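You operate a simulated robot arm through the tools that you are given. There is no shell and no other tool.

The job below is to be done with a simulated robot arm. You get a single attempt, and the scene is never put back.

## Task
Tip a scoop of ice into the steel pail, then stand the bag with the red tie in it.
Fine: put the scoop back and shut the ice box. Set down upright: what you pick out.

It is judged by the outcome, as a careful person would: the job done as asked, and still so three seconds after it is handed in. It fails if anything else is knocked over, pushed out of place, dropped, spilled or broken.

## Robot
A 7-joint arm with a two-finger parallel gripper, fixed in place. Base frame: the origin is at the foot of the arm, x ahead of it, y to its left, z up; the work surface is at about z = 756. Readings come in mm, rad, newtons and seconds.
Its first joint turns from -2.897 to 2.897 rad. Payload 4.4 kg.
The tool frame sits at the grasp point between the pads (the TCP): z along the fingers, y along the line on which they close. The tips reach 23 mm beyond it. The gripper opens to 94 mm. The fingers are 38 mm wide and 10 mm thick; the gripper's body (54 by 96 mm) begins 39 mm behind the TCP.
Orientation is that of the tool frame in the base frame, as a unit quaternion [x, y, z, w]. With the fingers straight down and closing along the base's y, the tool's x points along the base's -x, its y along +y and its z along -z.

## Interface
- The arm moves only by the tool jog_arm. Its argument "plan" is a list that holds one entry, the list of rows, each a list of 7 numbers: the shift along the base's x, y, z in mm, then the turn, a rotation vector about the base's x, y, z in rad, then the closure, from 0 (fully open) to 1 (shut). In form: [[[tx, ty, tz, wx, wy, wz, jaw], ...]]. A call has 1 to 20 rows; each row is the pose to reach, as a shift and turn from the pose commanded when the call began. Rows are played at 5 a second. More than 50 mm and 0.15 rad between two rows, or a gripper value outside its range, and nothing of the call is played. A pose out of reach is approached as far as the arm can. The call stops where the force on the tool passes 40 N (or 10 N more than at its start, if that is more) or the arm is blocked; 0.2 s more then pass. The fingers move at their own pace (about 72 mm/s each) and stop on an object; they squeeze with about 36 N. The grip force told is the motor's: it shows also when the fingers shut on nothing. Time passes only in rows, and 0.2 s behind the last, so rows that repeat a pose let the fingers close. The reply holds the time, the measured pose of the TCP, the force on the tool along the base axes, the opening and the grip force, in the units named above and with some noise, with the torque about the TCP (base axes, N m) and any sound that the robot's microphone picked up.
- Cameras (640 x 400 px; columns grow to the right, rows downward): "scene" is fixed at [398.4, 499.9, 1483.5]; the picture's right is [0.10, -0.99, 0.00], its down [-0.73, -0.07, -0.68] and it looks along [0.68, 0.07, -0.73] (base axes); focal length 218 px, centre (320, 200). "wrist" rides on the gripper at [86, 16, -74] in the tool frame; the picture's right is [-0.18, 0.98, 0.00], its down [-0.58, -0.11, -0.81] and it looks along [-0.79, -0.15, 0.59] (tool axes); focal length 243 px, centre (320, 200). There is no depth. A picture from a camera that has moved, and an enlarged one, comes with that camera's place and axes in the base frame and with its lens.
- snapshot(camera): a new picture of that camera. No time passes.
- enlarge(camera, box): a new picture of the part [left, top, right, bottom] of that camera's present view, enlarged. No time passes.
- sign_off(): hands the job in; it is judged then, once.

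Nothing tells you positions but the pictures and the camera data. Unless the task says otherwise, let go and move clear before handing in.

The tools are called after ">>>" as a command line: name --argument value ..., lists and objects as JSON in quotes. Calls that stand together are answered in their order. jog_arm: Moves the arm, as the interface text tells. Its arguments: {"type":"object","properties":{"plan":{"type":"array","items":{"type":"array","items":{"type":"array","items":{"type":"number"}}}}},"required":["plan"]} The other tools are called the same way: snapshot (camera) takes a picture; enlarge (camera, box) takes an enlarged picture of a part of a camera's view; sign_off () hands the job in.

At the start:

```text
clock: 0.0
ee_pos: [740.5, 404.6, 1308.9]
tool_rot: [0.0, 1.0, -0.001, -0.001]
contact_force: [-0.1, -0.3, 0.5]
torque: [0.02, -0.01, -0.03]
width: 94.0
grasp_force: 0.0
```

scene: 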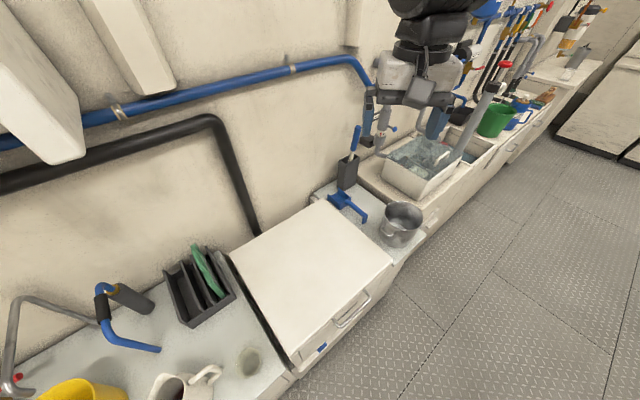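
wrist: 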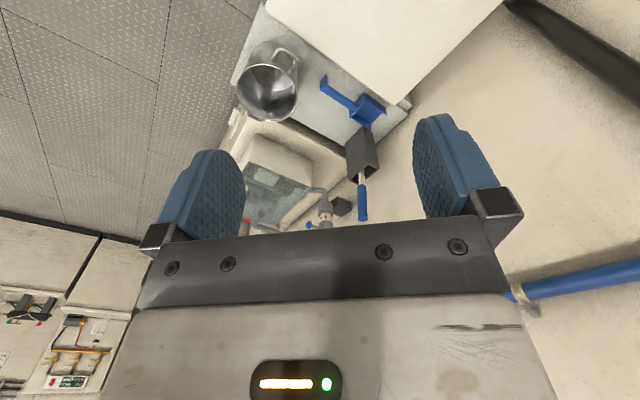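

I see a galley counter with a white box (probably the ice box) in the middle, a steel pail, a blue scoop and a holder beside it, and a sink beyond. I'll look closer at each before moving.

>>> enlarge --camera "scene" --box '[300, 100, 460, 260]'

>>> enlarge --camera "scene" --box '[0, 220, 280, 400]'

>>> enlarge --camera "scene" --box '[220, 190, 420, 380]'

>>> enlarge --camera "scene" --box '[440, 0, 640, 160]'

>>> enlarge --camera "wrist" --box '[200, 0, 440, 240]'

```text
2.50 times, centred on (380, 180) of scene
camera zoom: at [398.4, 499.9, 1483.5], right [0.1, -0.99, 0.0], down [-0.73, -0.07, -0.68], along [0.68, 0.07, -0.73], focal length 545 px, centre (170, 250)
```

zoom: 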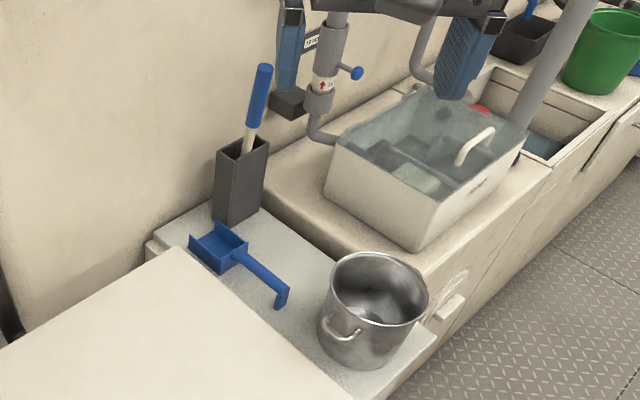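

```text
2.22 times, centred on (140, 310) of scene
camera zoom: at [398.4, 499.9, 1483.5], right [0.1, -0.99, 0.0], down [-0.73, -0.07, -0.68], along [0.68, 0.07, -0.73], focal length 485 px, centre (720, -44)
```

zoom: 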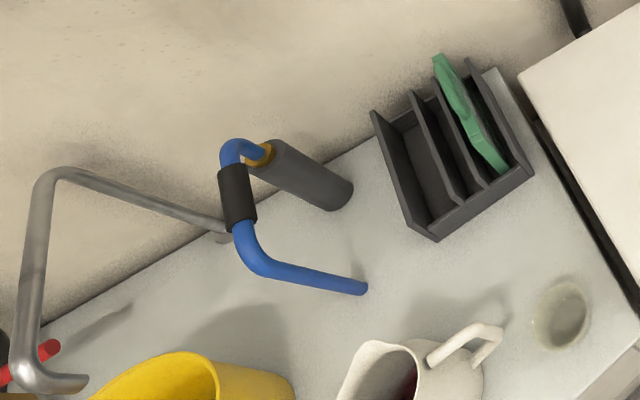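

```text
2.11 times, centred on (320, 285) of scene
camera zoom: at [398.4, 499.9, 1483.5], right [0.1, -0.99, 0.0], down [-0.73, -0.07, -0.68], along [0.68, 0.07, -0.73], focal length 459 px, centre (320, 21)
```

zoom: 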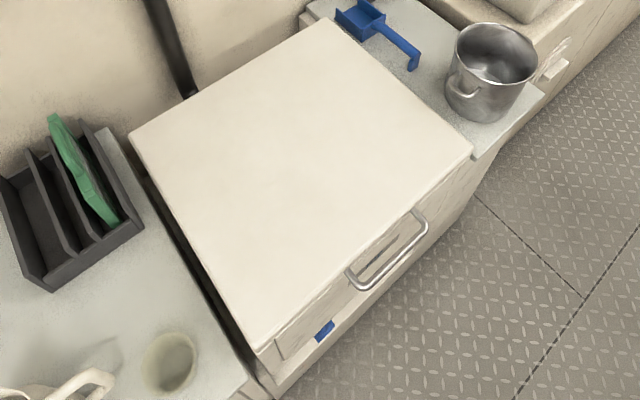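

```text
2.50 times, centred on (540, 80) of scene
camera zoom: at [398.4, 499.9, 1483.5], right [0.1, -0.99, 0.0], down [-0.73, -0.07, -0.68], along [0.68, 0.07, -0.73], focal length 545 px, centre (-230, 500)
```

zoom: 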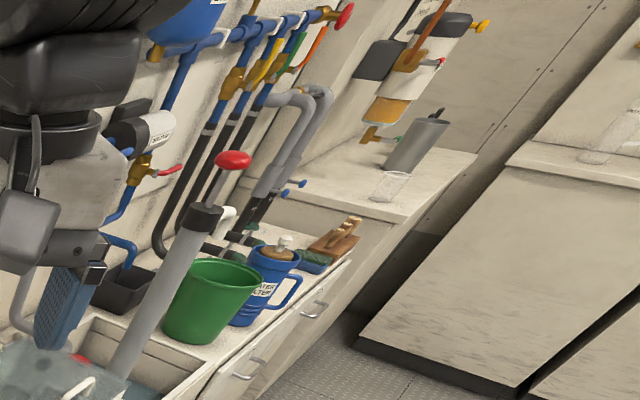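

```text
1.67 times, centred on (320, 120) of wrist
camera zoom: at [653.9, 420.0, 1383.6], right [0.18, 0.98, 0.0], down [0.58, -0.11, 0.81], along [0.79, -0.15, -0.59], focal length 404 px, centre (320, 333)
```

zoom: 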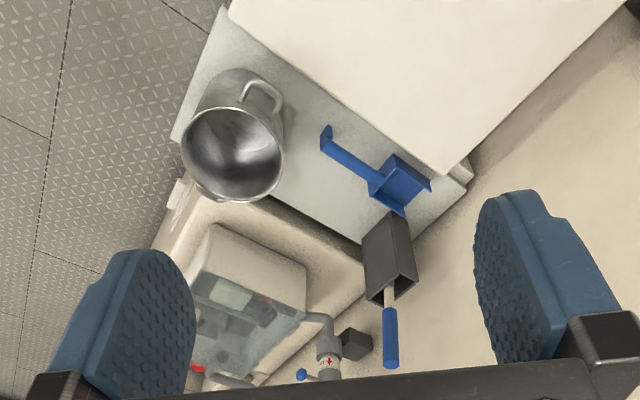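

The red tie isn't obvious yet, so I'll look closer at the clear-lidded tub, the white chest and the objects around them.

>>> enlarge --camera "scene" --box '[370, 110, 470, 210]'

>>> enlarge --camera "wrist" --box '[230, 110, 390, 240]'

>>> enlarge --camera "scene" --box '[270, 270, 400, 380]'

>>> enlarge --camera "scene" --box '[300, 170, 430, 270]'

>>> enlarge --camera "scene" --box '[0, 280, 280, 400]'

```text
4.00 times, centred on (420, 160) of scene
camera zoom: at [398.4, 499.9, 1483.5], right [0.1, -0.99, 0.0], down [-0.73, -0.07, -0.68], along [0.68, 0.07, -0.73], focal length 873 px, centre (-80, 360)
```

zoom: 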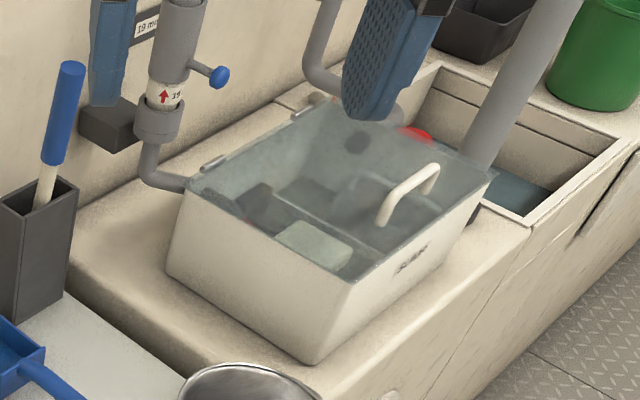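

```text
3.08 times, centred on (310, 175) of wrist
camera zoom: at [653.9, 420.0, 1383.6], right [0.18, 0.98, 0.0], down [0.58, -0.11, 0.81], along [0.79, -0.15, -0.59], focal length 746 px, centre (351, 277)
```

zoom: 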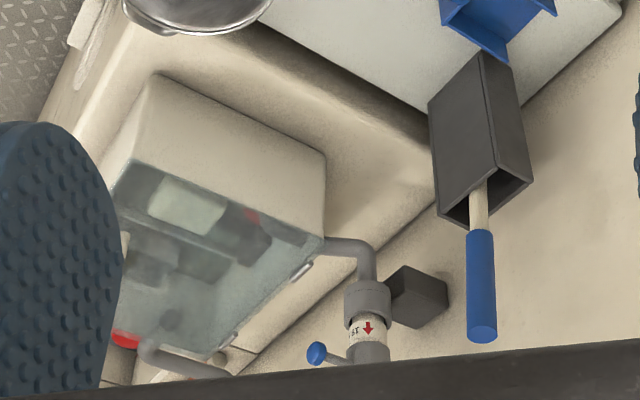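

```text
3.64 times, centred on (335, 325) of scene
camera zoom: at [398.4, 499.9, 1483.5], right [0.1, -0.99, 0.0], down [-0.73, -0.07, -0.68], along [0.68, 0.07, -0.73], focal length 793 px, centre (266, -254)
```

zoom: 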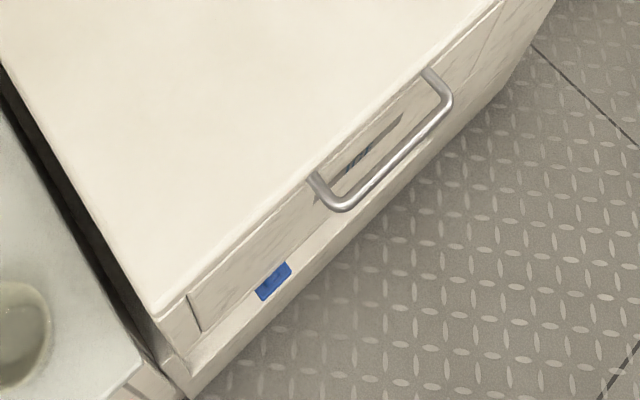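

```text
4.00 times, centred on (365, 220) of scene
camera zoom: at [398.4, 499.9, 1483.5], right [0.1, -0.99, 0.0], down [-0.73, -0.07, -0.68], along [0.68, 0.07, -0.73], focal length 873 px, centre (140, 120)
```

zoom: 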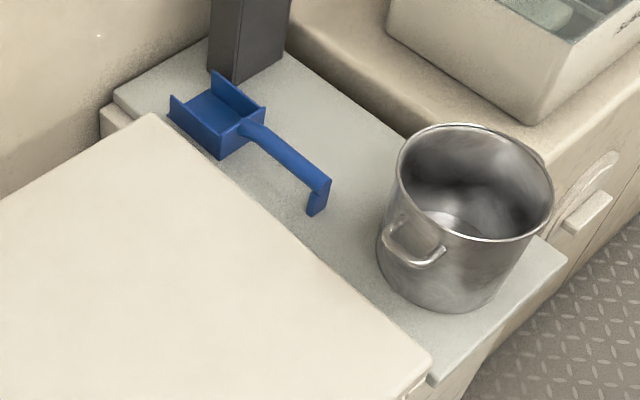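

```text
2.29 times, centred on (140, 340) of scene
camera zoom: at [398.4, 499.9, 1483.5], right [0.1, -0.99, 0.0], down [-0.73, -0.07, -0.68], along [0.68, 0.07, -0.73], focal length 499 px, centre (731, -120)
```

zoom: 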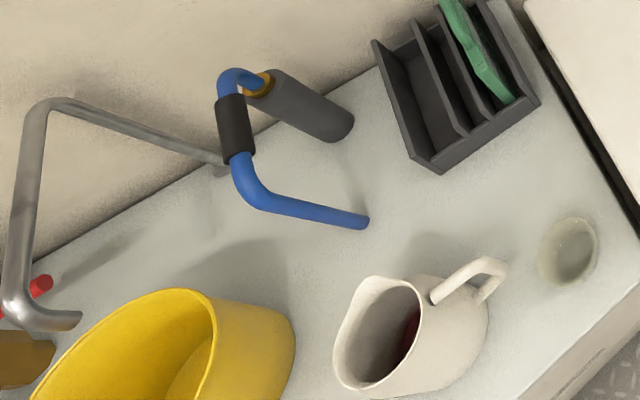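

The big white chest is rotated about 45° to my base frame and is well within reach. The clear-lidded tub sits at a radius of roughly 1100 mm, past my normal reach. I'll move the wrist camera back to look at the chest's front face.

>>> jog_arm --plan '[[[-29, -15, -28, 0, 0, 0.08, 0], [-58, -30, -56, 0, 0, 0.16, 0], [-87, -44, -83, 0, 0, 0.24, 0], [-116, -59, -111, 0, 0, 0.32, 0], [-145, -74, -139, 0, 0, 0.4, 0], [-174, -88, -166, 0, 0, 0.48, 0], [-203, -103, -194, 0, 0, 0.57, 0], [-232, -118, -222, 0, 0, 0.65, 0], [-261, -133, -250, 0, 0, 0.73, 0], [-290, -147, -277, 0, 0, 0.81, 0], [-319, -162, -305, 0, 0, 0.89, 0], [-349, -177, -333, 0, 0, 0.97, 0]]]'

>>> snapshot --camera "wrist"

>>> snapshot --camera "scene"

```text
clock: 2.6
ee_pos: [390.4, 228.6, 976.6]
tool_rot: [-0.467, 0.884, 0.0, 0.0]
contact_force: [0.6, 0.5, -0.1]
torque: [-0.01, 0.0, 0.01]
width: 93.8
grasp_force: 0.1
```

```text
taken
camera wrist: at [328.8, 165.3, 1051.0], right [-0.71, 0.71, 0.0], down [0.42, 0.42, 0.81], along [0.57, 0.57, -0.59], focal length 243 px, centre (320, 200)
```

wrist: 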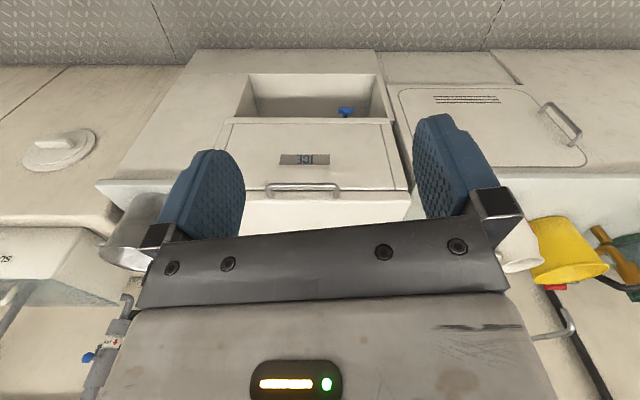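

```text
taken
```

scene: 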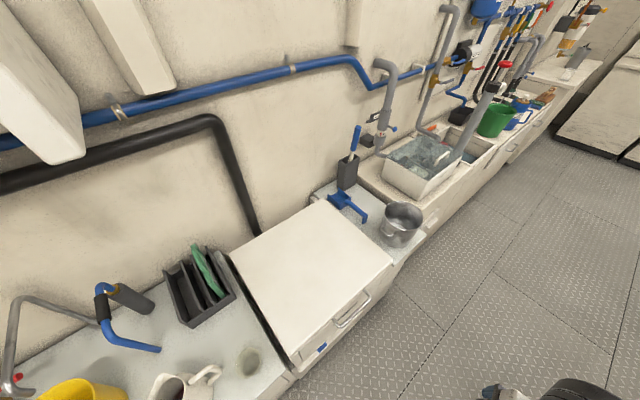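

The chest's front panel carries an "ICE" label (the picture is upside down), so this is the ice box. I'll zoom in on it.

>>> enlarge --camera "wrist" --box '[200, 50, 440, 230]'

>>> enlarge --camera "wrist" --box '[0, 100, 200, 360]'

>>> enlarge --camera "scene" --box '[360, 90, 500, 220]'

```text
2.22 times, centred on (320, 140) of wrist
camera zoom: at [328.8, 165.3, 1051.0], right [-0.71, 0.71, 0.0], down [0.42, 0.42, 0.81], along [0.57, 0.57, -0.59], focal length 539 px, centre (320, 333)
```

zoom: 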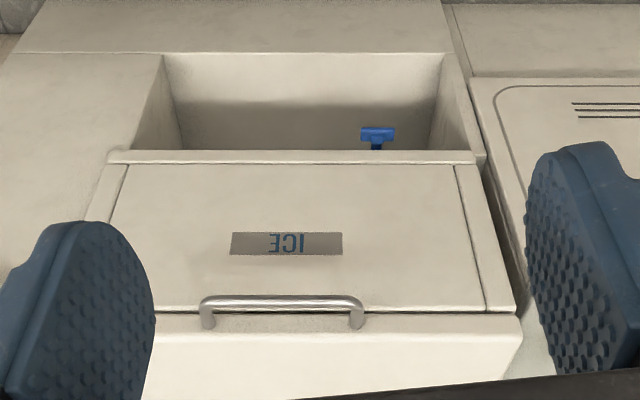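

```text
1.54 times, centred on (100, 230) of wrist
camera zoom: at [328.8, 165.3, 1051.0], right [-0.71, 0.71, 0.0], down [0.42, 0.42, 0.81], along [0.57, 0.57, -0.59], focal length 373 px, centre (658, 154)
```

zoom: 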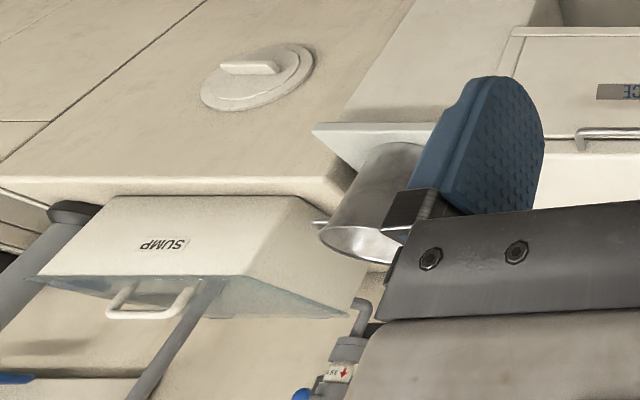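

```text
3.08 times, centred on (430, 155) of scene
camera zoom: at [398.4, 499.9, 1483.5], right [0.1, -0.99, 0.0], down [-0.73, -0.07, -0.68], along [0.68, 0.07, -0.73], focal length 671 px, centre (-18, 338)
```

zoom: 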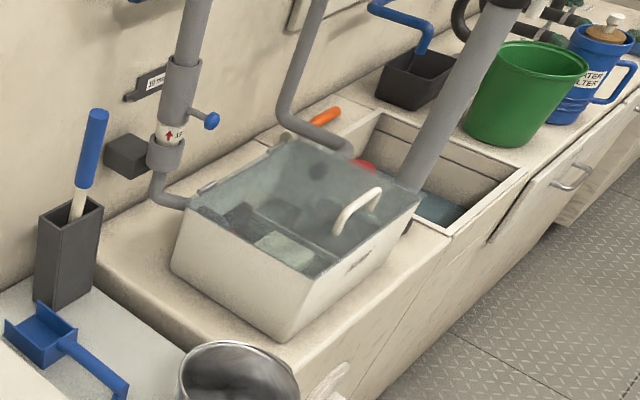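

This really is the ice box: an ICE door with its handle at the top, and an open recess below where something blue shows. The tub is a sump, so I can ignore it. Lowering the wrist should let me look into the recess.

>>> jog_arm --plan '[[[0, 0, -45, 0, 0, 0, 0], [0, 0, -90, 0, 0, 0, 0], [0, 0, -135, 0, 0, 0, 0], [0, 0, -180, 0, 0, 0, 0], [0, 0, -225, 0, 0, 0, 0], [0, 0, -260, 0, 0, 0, 0]]]'

>>> snapshot --camera "wrist"

>>> enlarge --camera "wrist" --box '[200, 50, 440, 230]'

```text
clock: 4.0
ee_pos: [390.9, 227.9, 715.5]
tool_rot: [-0.467, 0.884, 0.0, 0.0]
contact_force: [-0.7, -0.6, -0.4]
torque: [-0.03, -0.02, 0.04]
width: 93.9
grasp_force: 0.0
```

```text
taken
camera wrist: at [329.7, 164.8, 790.6], right [-0.71, 0.71, 0.0], down [0.42, 0.42, 0.81], along [0.57, 0.57, -0.59], focal length 243 px, centre (320, 200)
```

wrist: 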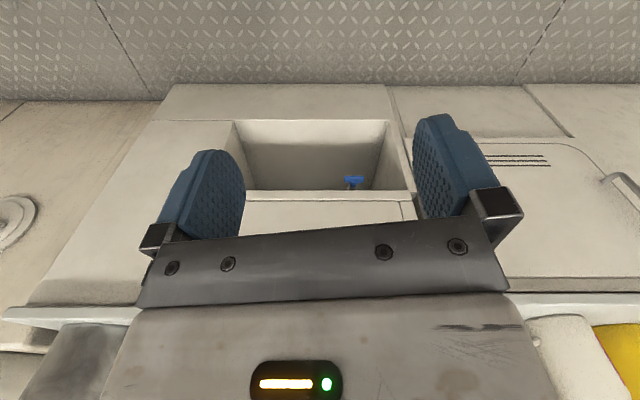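

```text
2.22 times, centred on (320, 140) of wrist
camera zoom: at [329.7, 164.8, 790.6], right [-0.71, 0.71, 0.0], down [0.42, 0.42, 0.81], along [0.57, 0.57, -0.59], focal length 539 px, centre (320, 333)
```

zoom: 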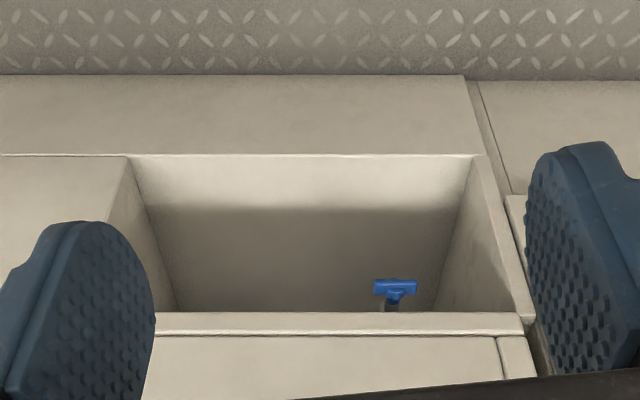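

The blue piece in the recess is a T-shaped drain tap, so I'll leave it alone. Next I need a close view of the handle and lid edge to see how the box opens.

>>> jog_arm --plan '[[[15, 15, 40, 0, 0, 0, 0], [35, 35, 80, 0, 0, 0, 0], [60, 60, 110, 0, 0, 0, 0], [92, 92, 130, 0, 0, 0, 0]]]'

>>> snapshot --camera "wrist"

>>> enlarge --camera "wrist" --box '[220, 110, 430, 240]'

```text
clock: 5.0
ee_pos: [484.0, 319.8, 845.1]
tool_rot: [-0.466, 0.885, 0.0, -0.001]
contact_force: [-0.8, 0.8, 0.4]
torque: [0.03, 0.01, 0.01]
width: 94.0
grasp_force: 0.0
```

```text
taken
camera wrist: at [422.4, 257.0, 920.4], right [-0.71, 0.71, 0.0], down [0.42, 0.42, 0.81], along [0.57, 0.57, -0.59], focal length 243 px, centre (320, 200)
```

wrist: 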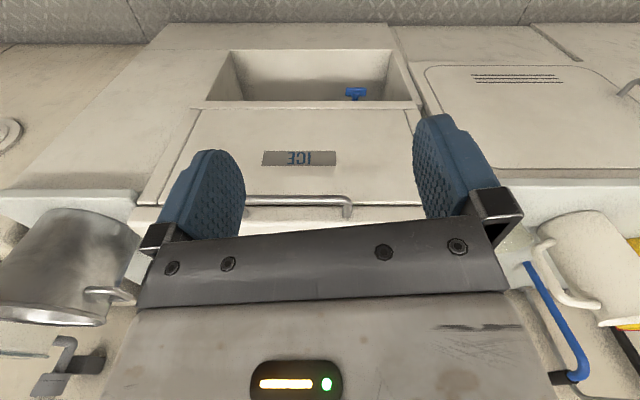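

```text
3.05 times, centred on (325, 175) of wrist
camera zoom: at [422.4, 257.0, 920.4], right [-0.71, 0.71, 0.0], down [0.42, 0.42, 0.81], along [0.57, 0.57, -0.59], focal length 739 px, centre (305, 276)
```

zoom: 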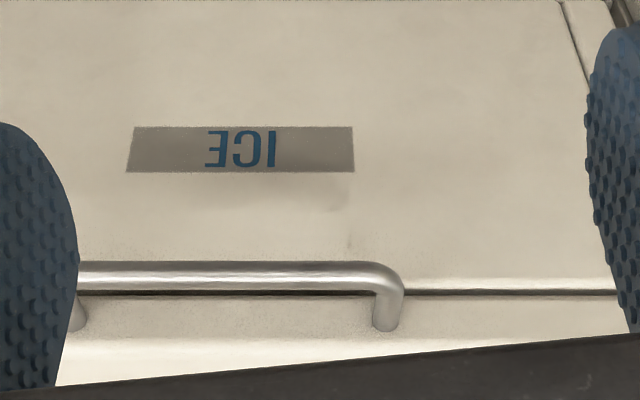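

Now it's clear: the top slab is a lid with its handle on the front edge, hinged at the wall side. I take the handle bar to be about 734 mm out from the base at z ≈ 735, with the lid top at about 756. I'll turn the gripper to take the bar from the front, starting with the yaw and then tilting to horizontal.

>>> jog_arm --plan '[[[5, 0, 0, 0, 0, 0.139, 0], [10, 0, 0, 0, 0, 0.277, 0], [15, 0, 0, 0, 0, 0.416, 0], [20, 0, 0, 0, 0, 0.554, 0], [24, 0, 0, 0, 0, 0.693, 0], [28, 0, 0, 0, 0, 0.832, 0], [32, 0, 0, 0, 0, 0.97, 0], [36, 0, 0, 0, 0, 1.109, 0], [40, 0, 0, 0, 0, 1.247, 0], [46, -2, 0, 0, 0, 1.386, 0]]]'

>>> snapshot --camera "wrist"

>>> snapshot --camera "scene"

```text
clock: 7.2
ee_pos: [529.2, 316.5, 846.3]
tool_rot: [0.925, -0.38, -0.001, 0.0]
contact_force: [0.2, -0.1, -0.6]
torque: [0.01, 0.0, 0.0]
width: 94.0
grasp_force: 0.0
```

```text
taken
camera wrist: at [579.6, 244.0, 920.8], right [-0.82, -0.57, 0.0], down [-0.34, 0.49, 0.81], along [-0.46, 0.66, -0.59], focal length 243 px, centre (320, 200)
```

wrist: 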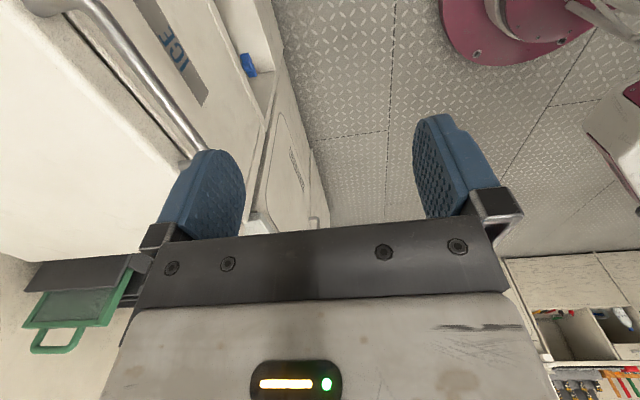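

```text
taken
```

scene: 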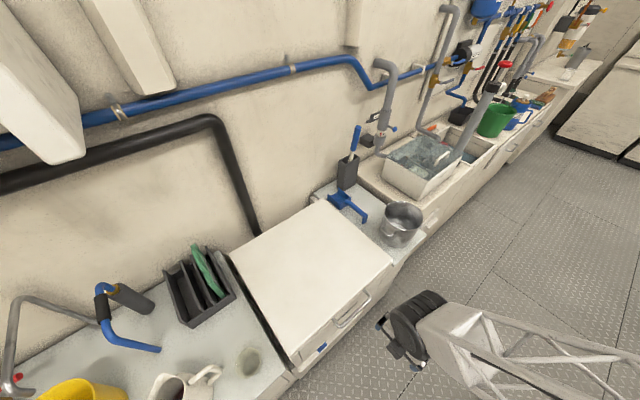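

>>> jog_arm --plan '[[[0, 0, 0, 0.0926, -0.0926, 0, 0], [0, 0, 0, 0.185, -0.185, 0, 0], [0, 0, 0, 0.278, -0.278, 0, 0], [0, 0, -5, 0.37, -0.37, 0, 0], [0, 0, -15, 0.463, -0.463, 0, 0], [0, 0, -25, 0.555, -0.555, 0, 0], [0, 0, -40, 0.648, -0.648, 0, 0], [0, 0, -55, 0.741, -0.741, 0, 0], [5, 5, -70, 0.833, -0.833, 0, 0], [10, 10, -85, 0.926, -0.926, 0, 0], [20, 20, -100, 1.018, -1.018, 0, 0], [30, 30, -111, 1.111, -1.111, 0, 0]]]'

>>> snapshot --camera "wrist"

>>> snapshot --camera "scene"

```text
clock: 9.8
ee_pos: [524.5, 325.8, 848.8]
tool_rot: [0.847, -0.355, 0.152, -0.364]
contact_force: [-0.1, -1.0, 0.1]
torque: [0.02, 0.0, 0.0]
width: 94.1
grasp_force: 0.0
out of reach, approached as far as the arm can: row 6, 7, 8, 9, 10, 11, 12
```

```text
taken
camera wrist: at [540.7, 218.8, 888.7], right [-0.61, -0.34, -0.71], down [-0.77, 0.05, 0.63], along [-0.18, 0.94, -0.3], focal length 243 px, centre (320, 200)
```

wrist: 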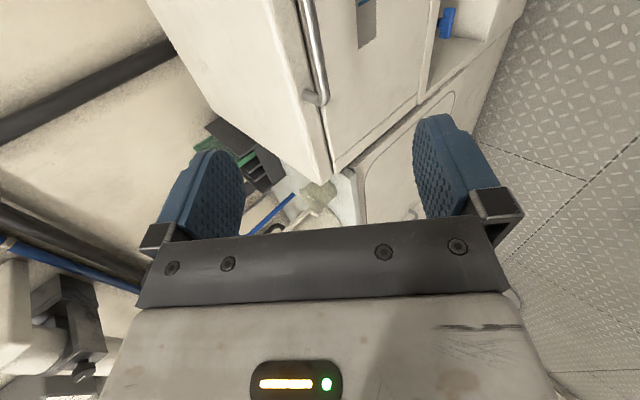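

```text
taken
```

scene: 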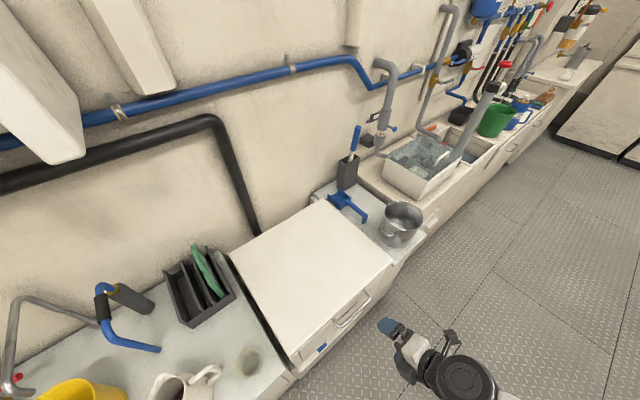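

The arm can't get fully horizontal this close in; it stopped about 46° from vertical. I'll check what pose the controller now holds before trying further out.

>>> jog_arm --plan '[[[0, 0, 0, 0, 0, 0, 0]]]'

```text
clock: 10.2
ee_pos: [526.0, 326.7, 849.3]
tool_rot: [0.847, -0.355, 0.153, -0.364]
contact_force: [-0.8, -0.4, 0.8]
torque: [-0.01, 0.0, 0.02]
width: 93.9
grasp_force: 0.0
```

>>> jog_arm --plan '[[[12, 12, -10, 0, 0, 0, 0], [25, 25, -25, 0, 0, 0, 0], [37, 37, -40, 0, 0, 0, 0], [50, 50, -60, 0, 0, 0, 0], [50, 50, -60, 0.07, -0.07, 0, 0], [50, 50, -60, 0.14, -0.14, 0, 0], [50, 50, -60, 0.21, -0.21, 0, 0], [50, 50, -60, 0.28, -0.28, 0, 0], [50, 50, -60, 0.35, -0.35, 0, 0], [50, 50, -60, 0.42, -0.42, 0, 0]]]'

>>> snapshot --camera "scene"

```text
clock: 12.4
ee_pos: [577.1, 394.3, 864.9]
tool_rot: [0.836, -0.361, 0.166, -0.378]
contact_force: [0.7, 0.2, -0.7]
torque: [0.0, -0.01, 0.0]
width: 93.9
grasp_force: 0.1
out of reach, approached as far as the arm can: row 1, 2, 3, 4, 5, 6, 7, 8, 9, 10
```

```text
taken
```

scene: 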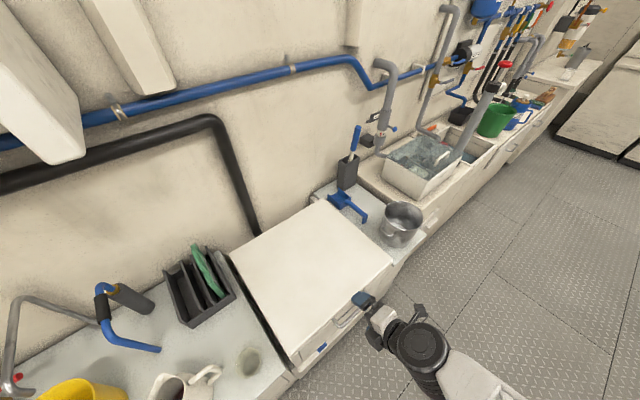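

Low and tilted isn't reachable, but a near-vertical grip will also work: with the jaws partly open, one finger fits in the roughly 20 mm gap between bar and lid, and the round bar can turn in the grip as the lid swings. I'll return to tool-down, closing toward and away from the box, just in front of the handle.

>>> jog_arm --plan '[[[0, 0, 5, -0.084, 0.088, 0.004, 0], [0, 0, 10, -0.168, 0.176, 0.008, 0], [0, 0, 15, -0.252, 0.264, 0.012, 0], [0, 0, 15, -0.337, 0.351, 0.016, 0.2], [5, -4, 10, -0.421, 0.439, 0.02, 0.4], [10, -8, 0, -0.505, 0.527, 0.024, 0.6], [17, -12, -15, -0.589, 0.615, 0.028, 0.76], [17, -12, -15, -0.589, 0.615, 0.028, 0.76]]]'

>>> snapshot --camera "wrist"

>>> snapshot --camera "scene"

```text
clock: 14.2
ee_pos: [593.4, 383.0, 851.1]
tool_rot: [0.924, -0.382, 0.0, 0.001]
contact_force: [0.4, 0.9, -0.7]
torque: [-0.04, 0.03, 0.0]
width: 22.6
grasp_force: 0.1
```

```text
taken
camera wrist: at [644.7, 309.4, 925.3], right [-0.82, -0.57, 0.0], down [-0.33, 0.49, 0.81], along [-0.46, 0.66, -0.59], focal length 243 px, centre (320, 200)
```

wrist: 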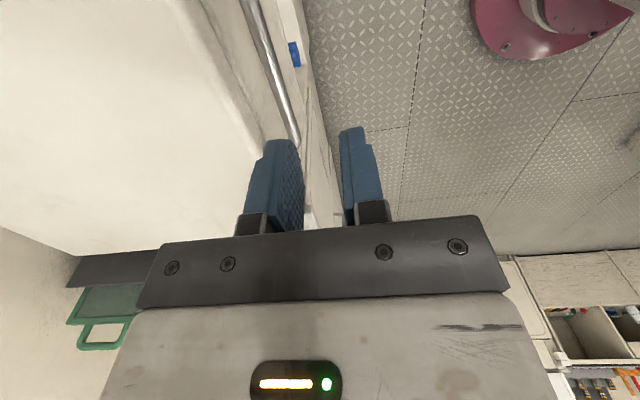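

```text
taken
```

scene: 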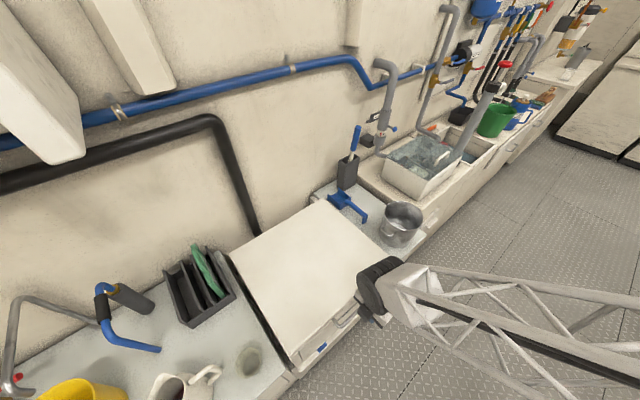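

>>> enlarge --camera "wrist" --box '[200, 0, 360, 200]'

>>> enlarge --camera "scene" --box '[290, 270, 410, 360]'

```text
2.00 times, centred on (280, 100) of wrist
camera zoom: at [644.7, 309.4, 925.3], right [-0.82, -0.57, 0.0], down [-0.33, 0.49, 0.81], along [-0.46, 0.66, -0.59], focal length 485 px, centre (400, 400)
```

zoom: 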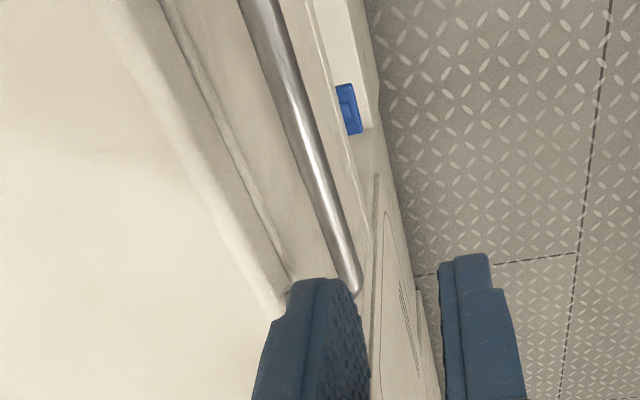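

```text
4.44 times, centred on (350, 315) of scene
camera zoom: at [398.4, 499.9, 1483.5], right [0.1, -0.99, 0.0], down [-0.73, -0.07, -0.68], along [0.68, 0.07, -0.73], focal length 970 px, centre (187, -311)
```

zoom: 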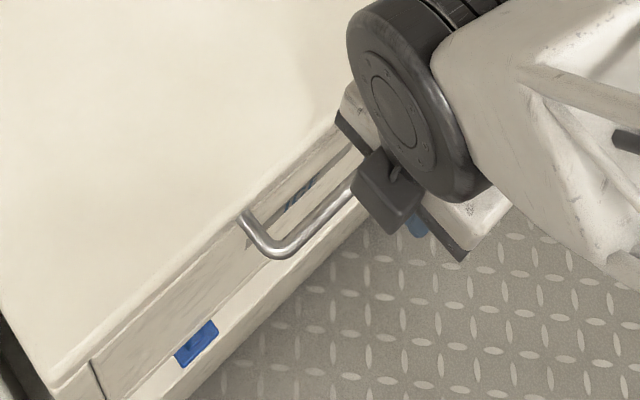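

Combining the views puts the bar at about 723 mm out along the box direction and z ≈ 740, with a gap of about 30 mm behind it. I'll move over it and come down with the jaws straddling the bar.

>>> jog_arm --plan '[[[8, 8, 0, 0, 0, 0, 0.68], [16, 16, 0, 0, 0, 0, 0.68], [23, 23, -10, 0, 0, 0, 0.68], [23, 23, -40, 0, 0, 0, 0.68], [23, 23, -68, 0, 0, 0, 0.68]]]'

>>> enlarge --camera "wrist" --box '[200, 60, 420, 240]'

>>> enlarge --camera "scene" --box '[290, 250, 430, 360]'

```text
clock: 15.4
ee_pos: [616.9, 406.5, 783.7]
tool_rot: [0.924, -0.382, -0.001, 0.0]
contact_force: [-0.9, -0.3, -0.3]
torque: [0.0, 0.03, -0.01]
width: 30.2
grasp_force: 0.1
```

```text
2.22 times, centred on (310, 150) of wrist
camera zoom: at [667.0, 332.7, 857.9], right [-0.82, -0.57, 0.0], down [-0.33, 0.49, 0.81], along [-0.46, 0.67, -0.59], focal length 539 px, centre (342, 311)
```

zoom: 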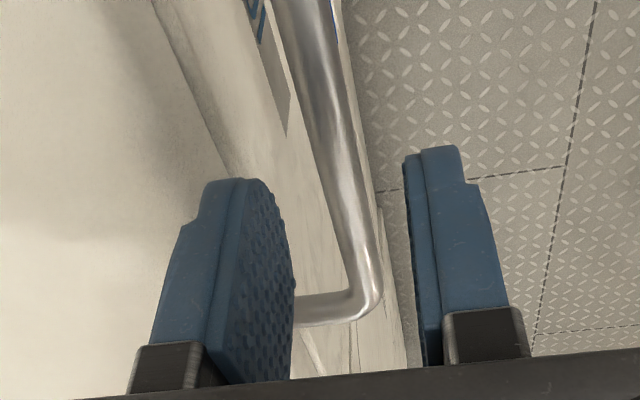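

```text
3.64 times, centred on (360, 305) of scene
camera zoom: at [398.4, 499.9, 1483.5], right [0.1, -0.99, 0.0], down [-0.73, -0.07, -0.68], along [0.68, 0.07, -0.73], focal length 793 px, centre (174, -182)
```

zoom: 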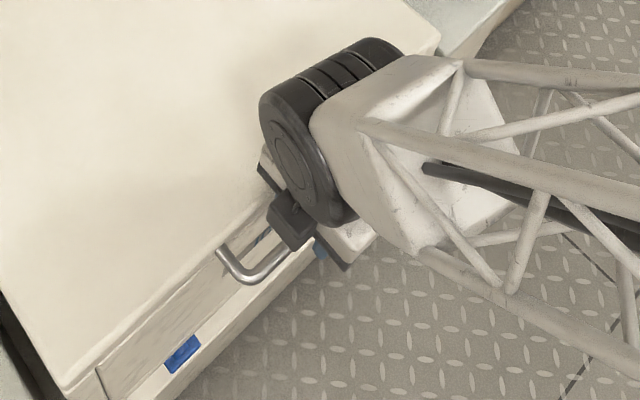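

>>> jog_arm --plan '[[[1, 1, -15, 0, 0, 0, 0.68], [1, 1, -28, 0, 0, 0, 0.68], [1, 1, -38, 0, 0, 0, 0.68]]]'

>>> enlarge --camera "wrist" --box '[200, 60, 420, 240]'

```text
clock: 16.2
ee_pos: [618.2, 405.6, 746.7]
tool_rot: [0.924, -0.382, 0.0, 0.0]
contact_force: [-0.5, 0.0, 0.1]
torque: [-0.01, -0.05, -0.01]
width: 30.3
grasp_force: 0.0
```

```text
2.22 times, centred on (310, 150) of wrist
camera zoom: at [668.7, 333.4, 819.8], right [-0.82, -0.57, 0.0], down [-0.33, 0.49, 0.81], along [-0.46, 0.67, -0.59], focal length 539 px, centre (342, 311)
```

zoom: 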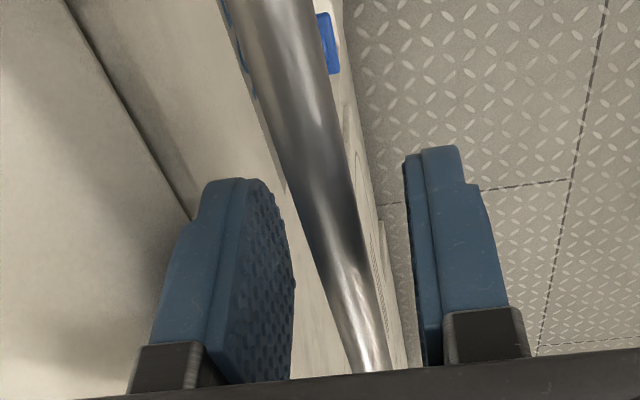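

The bar is between the fingers, so I'll close on it.

>>> jog_arm --plan '[[[0, 0, 0, 0, 0, 0, 0.8], [0, 0, 0, 0, 0, 0, 0.9], [0, 0, 0, 0, 0, 0, 1], [0, 0, 0, 0, 0, 0, 1], [0, 0, 0, 0, 0, 0, 1]]]'

>>> enlarge --camera "wrist" --box '[200, 60, 420, 240]'

```text
clock: 17.4
ee_pos: [617.6, 407.2, 744.2]
tool_rot: [0.924, -0.382, 0.0, 0.001]
contact_force: [12.4, 13.4, -3.5]
torque: [0.26, 0.13, -0.54]
width: 11.7
grasp_force: 44.6
```

```text
2.22 times, centred on (310, 150) of wrist
camera zoom: at [668.9, 333.7, 820.2], right [-0.82, -0.57, 0.0], down [-0.33, 0.49, 0.81], along [-0.46, 0.67, -0.59], focal length 539 px, centre (342, 311)
```

zoom: 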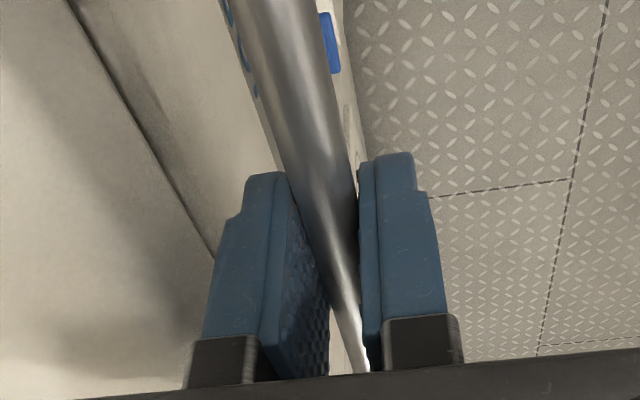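

>>> jog_arm --plan '[[[1, 1, 0, 0, 0, 0, 1], [1.5, 1.5, 5, 0, 0, 0, 1], [1.5, 1.5, 10, 0, 0, 0, 1], [1.5, 1.5, 15, 0, 0, 0, 1]]]'

>>> enlarge --camera "scene" --box '[200, 180, 420, 380]'

```text
clock: 18.4
ee_pos: [618.5, 407.0, 759.9]
tool_rot: [0.924, -0.382, -0.001, 0.001]
contact_force: [6.4, -11.6, -3.2]
torque: [-0.14, -0.03, -0.38]
width: 11.8
grasp_force: 44.9
```

```text
2.00 times, centred on (310, 280) of scene
camera zoom: at [398.4, 499.9, 1483.5], right [0.1, -0.99, 0.0], down [-0.73, -0.07, -0.68], along [0.68, 0.07, -0.73], focal length 436 px, centre (340, 40)
```

zoom: 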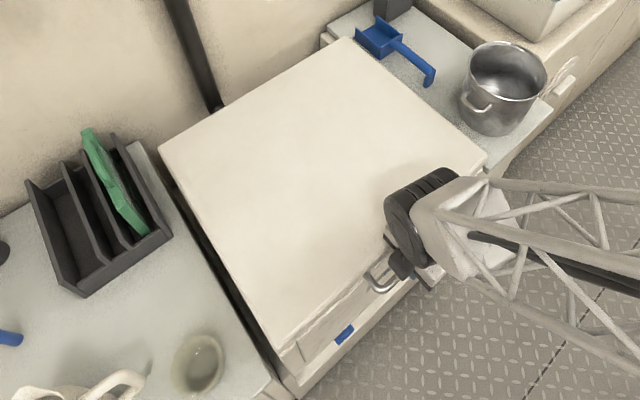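

The lid is following with little force. I'll continue along the hinge arc.

>>> jog_arm --plan '[[[0.7, 0.7, 14, 0, 0, 0, 1], [1.5, 1.5, 28, 0, 0, 0, 1], [2.4, 2.4, 39, 0, 0, 0, 1], [3.5, 3.5, 50, 0, 0, 0, 1], [4.7, 4.7, 61, 0, 0, 0, 1], [6.1, 6.1, 71, 0, 0, 0, 1], [7.8, 7.8, 82, 0, 0, 0, 1], [9.6, 9.6, 92, 0, 0, 0, 1]]]'

>>> snapshot --camera "scene"

>>> snapshot --camera "wrist"

```text
clock: 19.8
ee_pos: [625.3, 415.5, 831.8]
tool_rot: [0.924, -0.382, 0.0, -0.002]
contact_force: [5.0, 4.9, -3.3]
torque: [-0.37, -0.43, -0.51]
width: 11.9
grasp_force: 44.8
stopped in row 7: the force on the tool passed its limit at 43 N (the readings are from after the stop); the commanded pose is now the measured one
```

```text
taken
```

scene: 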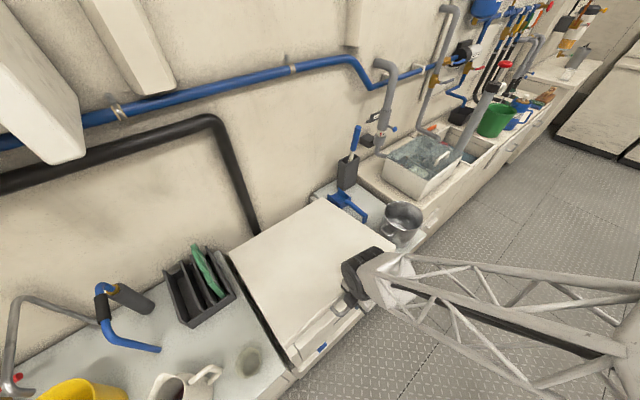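

```text
taken
camera wrist: at [676.6, 342.1, 906.5], right [-0.82, -0.57, 0.0], down [-0.34, 0.49, 0.81], along [-0.45, 0.67, -0.59], focal length 243 px, centre (320, 200)
```

wrist: 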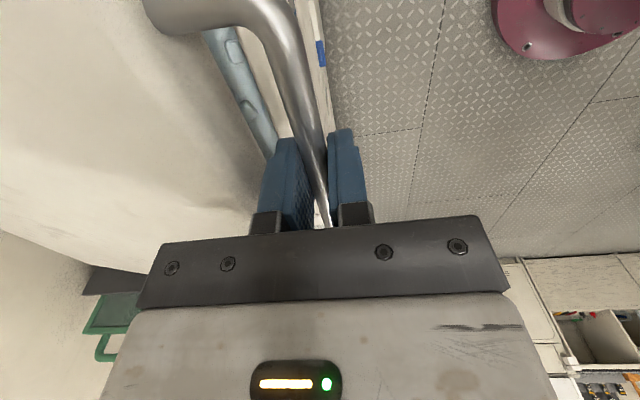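

>>> jog_arm --plan '[[[1.7, 1.7, 10, 0, 0, 0, 1], [3.5, 3.5, 20, 0, 0, 0, 1]]]'

>>> jog_arm --plan '[[[2, 2, 10, 0, 0, 0, 1], [4.2, 4.2, 20, 0, 0, 0, 1]]]'

```text
clock: 20.4
ee_pos: [630.0, 419.5, 852.6]
tool_rot: [0.924, -0.382, 0.001, -0.002]
contact_force: [24.6, 24.3, -11.0]
torque: [0.19, -0.07, -0.68]
width: 11.7
grasp_force: 44.5
```

```text
clock: 20.9
ee_pos: [632.1, 421.0, 863.7]
tool_rot: [0.924, -0.382, 0.001, -0.003]
contact_force: [9.2, 11.1, -5.5]
torque: [-0.45, -0.61, -0.58]
width: 12.0
grasp_force: 44.7
stopped in row 2: the force on the tool passed its limit at 49 N (the readings are from after the stop); the commanded pose is now the measured one
```

The force pulls outward, so the hinge sits lower, near the seam. With that corrected I'll continue in small checked steps.

>>> jog_arm --plan '[[[2, 2, 1, 0, 0, 0, 1], [4, 4, 8, 0, 0, 0, 1], [6, 6, 16, 0, 0, 0, 1], [8.2, 8.2, 24, 0, 0, 0, 1], [10.6, 10.6, 32, 0, 0, 0, 1]]]'

```text
clock: 21.5
ee_pos: [634.2, 423.0, 866.6]
tool_rot: [0.924, -0.382, 0.0, 0.0]
contact_force: [-7.1, -7.5, 2.7]
torque: [-0.52, -0.52, -0.38]
width: 12.0
grasp_force: 45.6
stopped in row 2: the force on the tool passed its limit at 46 N (the readings are from after the stop); the commanded pose is now the measured one
```

>>> snapshot --camera "wrist"

>>> enlarge --camera "scene" --box '[220, 180, 440, 360]'

>>> jog_arm --plan '[[[0, 0, 0, 0, 0, 0, 1]]]'

```text
taken
camera wrist: at [684.0, 349.4, 941.5], right [-0.82, -0.57, 0.0], down [-0.33, 0.49, 0.81], along [-0.46, 0.66, -0.59], focal length 243 px, centre (320, 200)
```

wrist: 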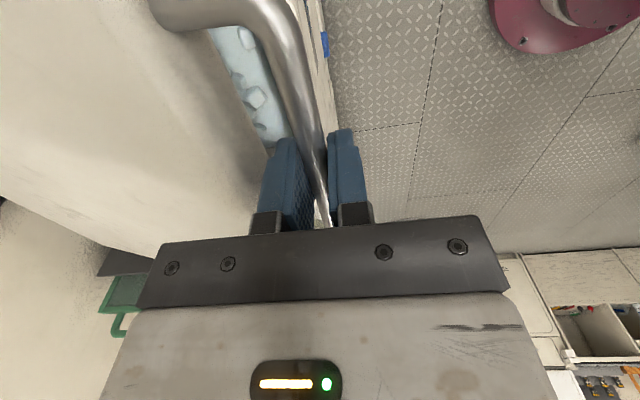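

```text
2.22 times, centred on (330, 270) of scene
camera zoom: at [398.4, 499.9, 1483.5], right [0.1, -0.99, 0.0], down [-0.73, -0.07, -0.68], along [0.68, 0.07, -0.73], focal length 485 px, centre (298, 44)
```

zoom: 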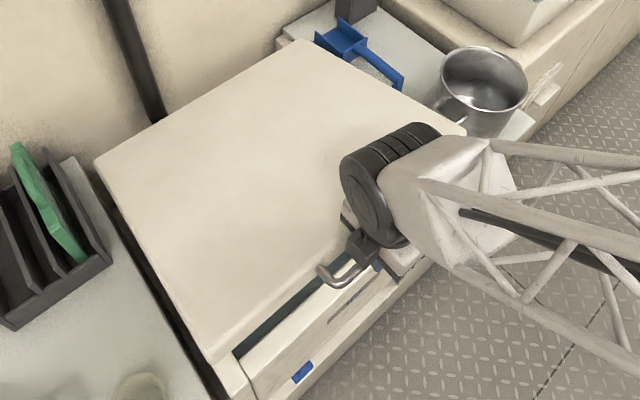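

```text
clock: 21.9
ee_pos: [634.0, 422.2, 866.8]
tool_rot: [0.924, -0.382, -0.002, 0.0]
contact_force: [-11.7, -11.5, 4.3]
torque: [-0.79, -0.62, -0.46]
width: 11.7
grasp_force: 44.9
```

The lid is coming up and ice shows under its edge. Using the force data to fit the hinge (radius about 445 mm), I'll keep going.

>>> jog_arm --plan '[[[0.6, 0.6, 4.5, 0, 0, 0, 1], [1.6, 1.6, 8.9, 0, 0, 0, 1], [2.7, 2.7, 13.1, 0, 0, 0, 1], [3.8, 3.8, 17.3, 0, 0, 0, 1]]]'

```text
clock: 22.9
ee_pos: [637.3, 426.2, 885.5]
tool_rot: [0.924, -0.382, -0.001, 0.0]
contact_force: [-3.8, 8.1, -1.3]
torque: [0.14, 0.16, -0.52]
width: 12.2
grasp_force: 45.6
```

>>> jog_arm --plan '[[[1.1, 1.1, 4.2, 0, 0, 0, 1], [2.3, 2.3, 8.3, 0, 0, 0, 1], [3.5, 3.5, 12.4, 0, 0, 0, 1], [4.7, 4.7, 16.5, 0, 0, 0, 1], [5.9, 5.9, 20.6, 0, 0, 0, 1], [7.2, 7.2, 24.7, 0, 0, 0, 1]]]'

```text
clock: 24.3
ee_pos: [645.1, 434.9, 908.5]
tool_rot: [0.924, -0.382, 0.0, 0.0]
contact_force: [9.0, 15.9, -9.4]
torque: [-0.12, -0.14, -0.4]
width: 11.7
grasp_force: 44.9
```

>>> jog_arm --plan '[[[1.6, 1.6, 4, 0, 0, 0, 1], [3.1, 3.1, 8, 0, 0, 0, 1], [4.6, 4.6, 12, 0, 0, 0, 1], [6.1, 6.1, 16.1, 0, 0, 0, 1], [7.5, 7.5, 20, 0, 0, 0, 1], [8.9, 8.9, 24, 0, 0, 0, 1], [10.4, 10.4, 28, 0, 0, 0, 1], [12, 12, 31.8, 0, 0, 0, 1]]]'

>>> snapshot --camera "scene"

>>> snapshot --camera "wrist"

```text
clock: 26.1
ee_pos: [656.4, 445.0, 941.0]
tool_rot: [0.924, -0.382, -0.002, -0.001]
contact_force: [-25.3, -10.1, 12.4]
torque: [0.03, 0.16, -0.29]
width: 11.8
grasp_force: 45.5
```

```text
taken
```

scene: 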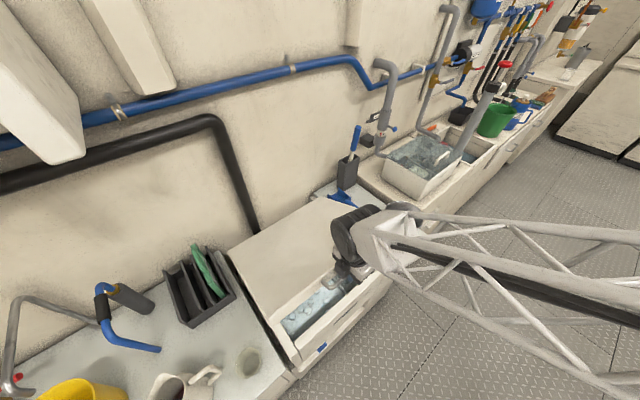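

```text
taken
camera wrist: at [707.0, 372.3, 1016.0], right [-0.82, -0.57, 0.0], down [-0.33, 0.49, 0.81], along [-0.46, 0.67, -0.59], focal length 243 px, centre (320, 200)
```

wrist: 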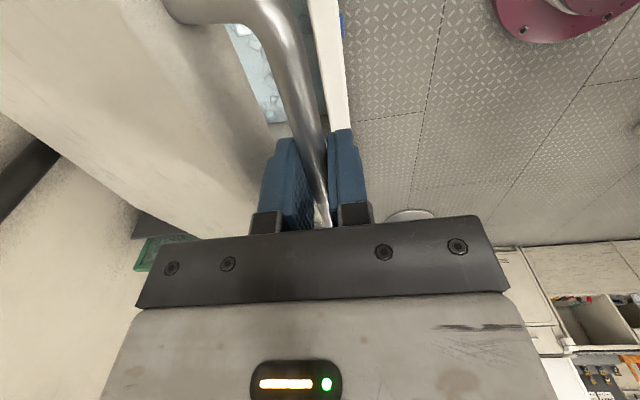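

>>> jog_arm --plan '[[[0.5, 0.5, 4, 0, 0, 0, 1], [2.2, 2.2, 8, 0, 0, 0, 1], [3.8, 3.8, 12, 0, 0, 0, 1], [5.4, 5.4, 15.7, 0, 0, 0, 1], [7, 7, 19.5, 0, 0, 0, 1], [8.7, 8.7, 23.3, 0, 0, 0, 1], [10.4, 10.4, 27, 0, 0, 0, 1], [12.1, 12.1, 30.8, 0, 0, 0, 1], [13.8, 13.8, 34.5, 0, 0, 0, 1], [15.6, 15.6, 38.2, 0, 0, 0, 1]]]'

```text
clock: 28.3
ee_pos: [672.5, 461.4, 978.5]
tool_rot: [0.924, -0.382, 0.0, 0.0]
contact_force: [-1.7, 11.9, -5.5]
torque: [0.14, 0.1, -0.5]
width: 11.9
grasp_force: 45.7
```

>>> jog_arm --plan '[[[2, 2, 3.7, 0, 0, 0, 1], [3.8, 3.8, 7.3, 0, 0, 0, 1], [5.6, 5.6, 11, 0, 0, 0, 1], [7.5, 7.5, 14.5, 0, 0, 0, 1], [9.4, 9.4, 18, 0, 0, 0, 1], [11.3, 11.3, 21.5, 0, 0, 0, 1], [13.2, 13.2, 25, 0, 0, 0, 1], [15.1, 15.1, 28.5, 0, 0, 0, 1], [17.1, 17.1, 32, 0, 0, 0, 1], [19.1, 19.1, 35.4, 0, 0, 0, 1]]]'

```text
clock: 30.5
ee_pos: [691.8, 480.6, 1014.9]
tool_rot: [0.924, -0.382, -0.001, -0.001]
contact_force: [10.8, -2.5, -4.5]
torque: [-0.15, -0.13, -0.45]
width: 11.9
grasp_force: 45.3
```

>>> jog_arm --plan '[[[4.2, 4.2, 6.7, 0, 0, 0, 1], [8.3, 8.3, 13.4, 0, 0, 0, 1], [12.6, 12.6, 19.9, 0, 0, 0, 1], [17, 17, 26.3, 0, 0, 0, 1], [21.5, 21.5, 32.5, 0, 0, 0, 1], [26.1, 26.1, 38.7, 0, 0, 0, 1], [30.7, 30.7, 44.7, 0, 0, 0, 1], [35.4, 35.4, 50.5, 0, 0, 0, 1], [40.2, 40.2, 56.3, 0, 0, 0, 1], [45.1, 45.1, 61.9, 0, 0, 0, 1]]]'

>>> snapshot --camera "scene"

```text
clock: 32.7
ee_pos: [736.9, 525.9, 1075.5]
tool_rot: [0.924, -0.382, -0.001, -0.001]
contact_force: [4.3, 1.6, -4.2]
torque: [-0.05, -0.01, -0.49]
width: 11.6
grasp_force: 45.0
```

```text
taken
```

scene: 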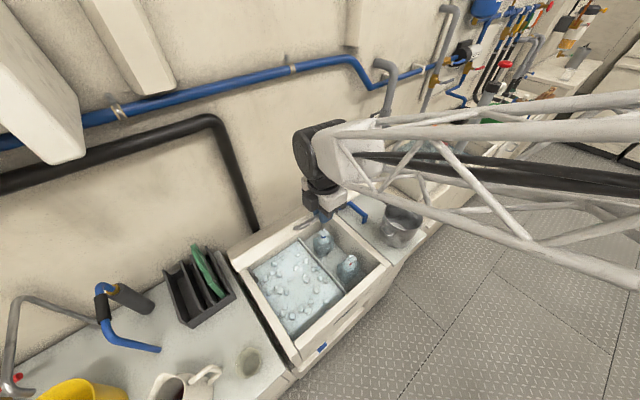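

The inside is visible: ice on the left and clear bags standing in a compartment on the right. I'll open the lid further.

>>> jog_arm --plan '[[[6.1, 6.1, 6.8, 0, 0, 0, 1], [12.4, 12.4, 13.4, 0, 0, 0, 1], [18.9, 18.9, 19.8, 0, 0, 0, 1], [25.5, 25.5, 25.9, 0, 0, 0, 1], [32, 32, 31.8, 0, 0, 0, 1], [38.9, 38.9, 37.4, 0, 0, 0, 1], [45.7, 45.7, 42.8, 0, 0, 0, 1], [52.8, 52.8, 48, 0, 0, 0, 1], [59.8, 59.8, 52.9, 0, 0, 0, 1], [66.9, 66.9, 57.6, 0, 0, 0, 1], [74.1, 74.1, 62, 0, 0, 0, 1], [81.4, 81.4, 66.2, 0, 0, 0, 1]]]'

>>> snapshot --camera "scene"

```text
clock: 35.3
ee_pos: [818.1, 608.0, 1142.8]
tool_rot: [0.924, -0.381, -0.001, 0.0]
contact_force: [-1.9, 5.3, -5.7]
torque: [0.04, 0.13, -0.5]
width: 11.9
grasp_force: 45.0
```

```text
taken
```

scene: 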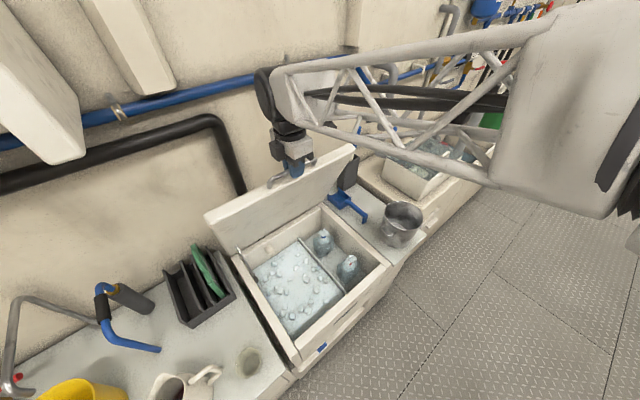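

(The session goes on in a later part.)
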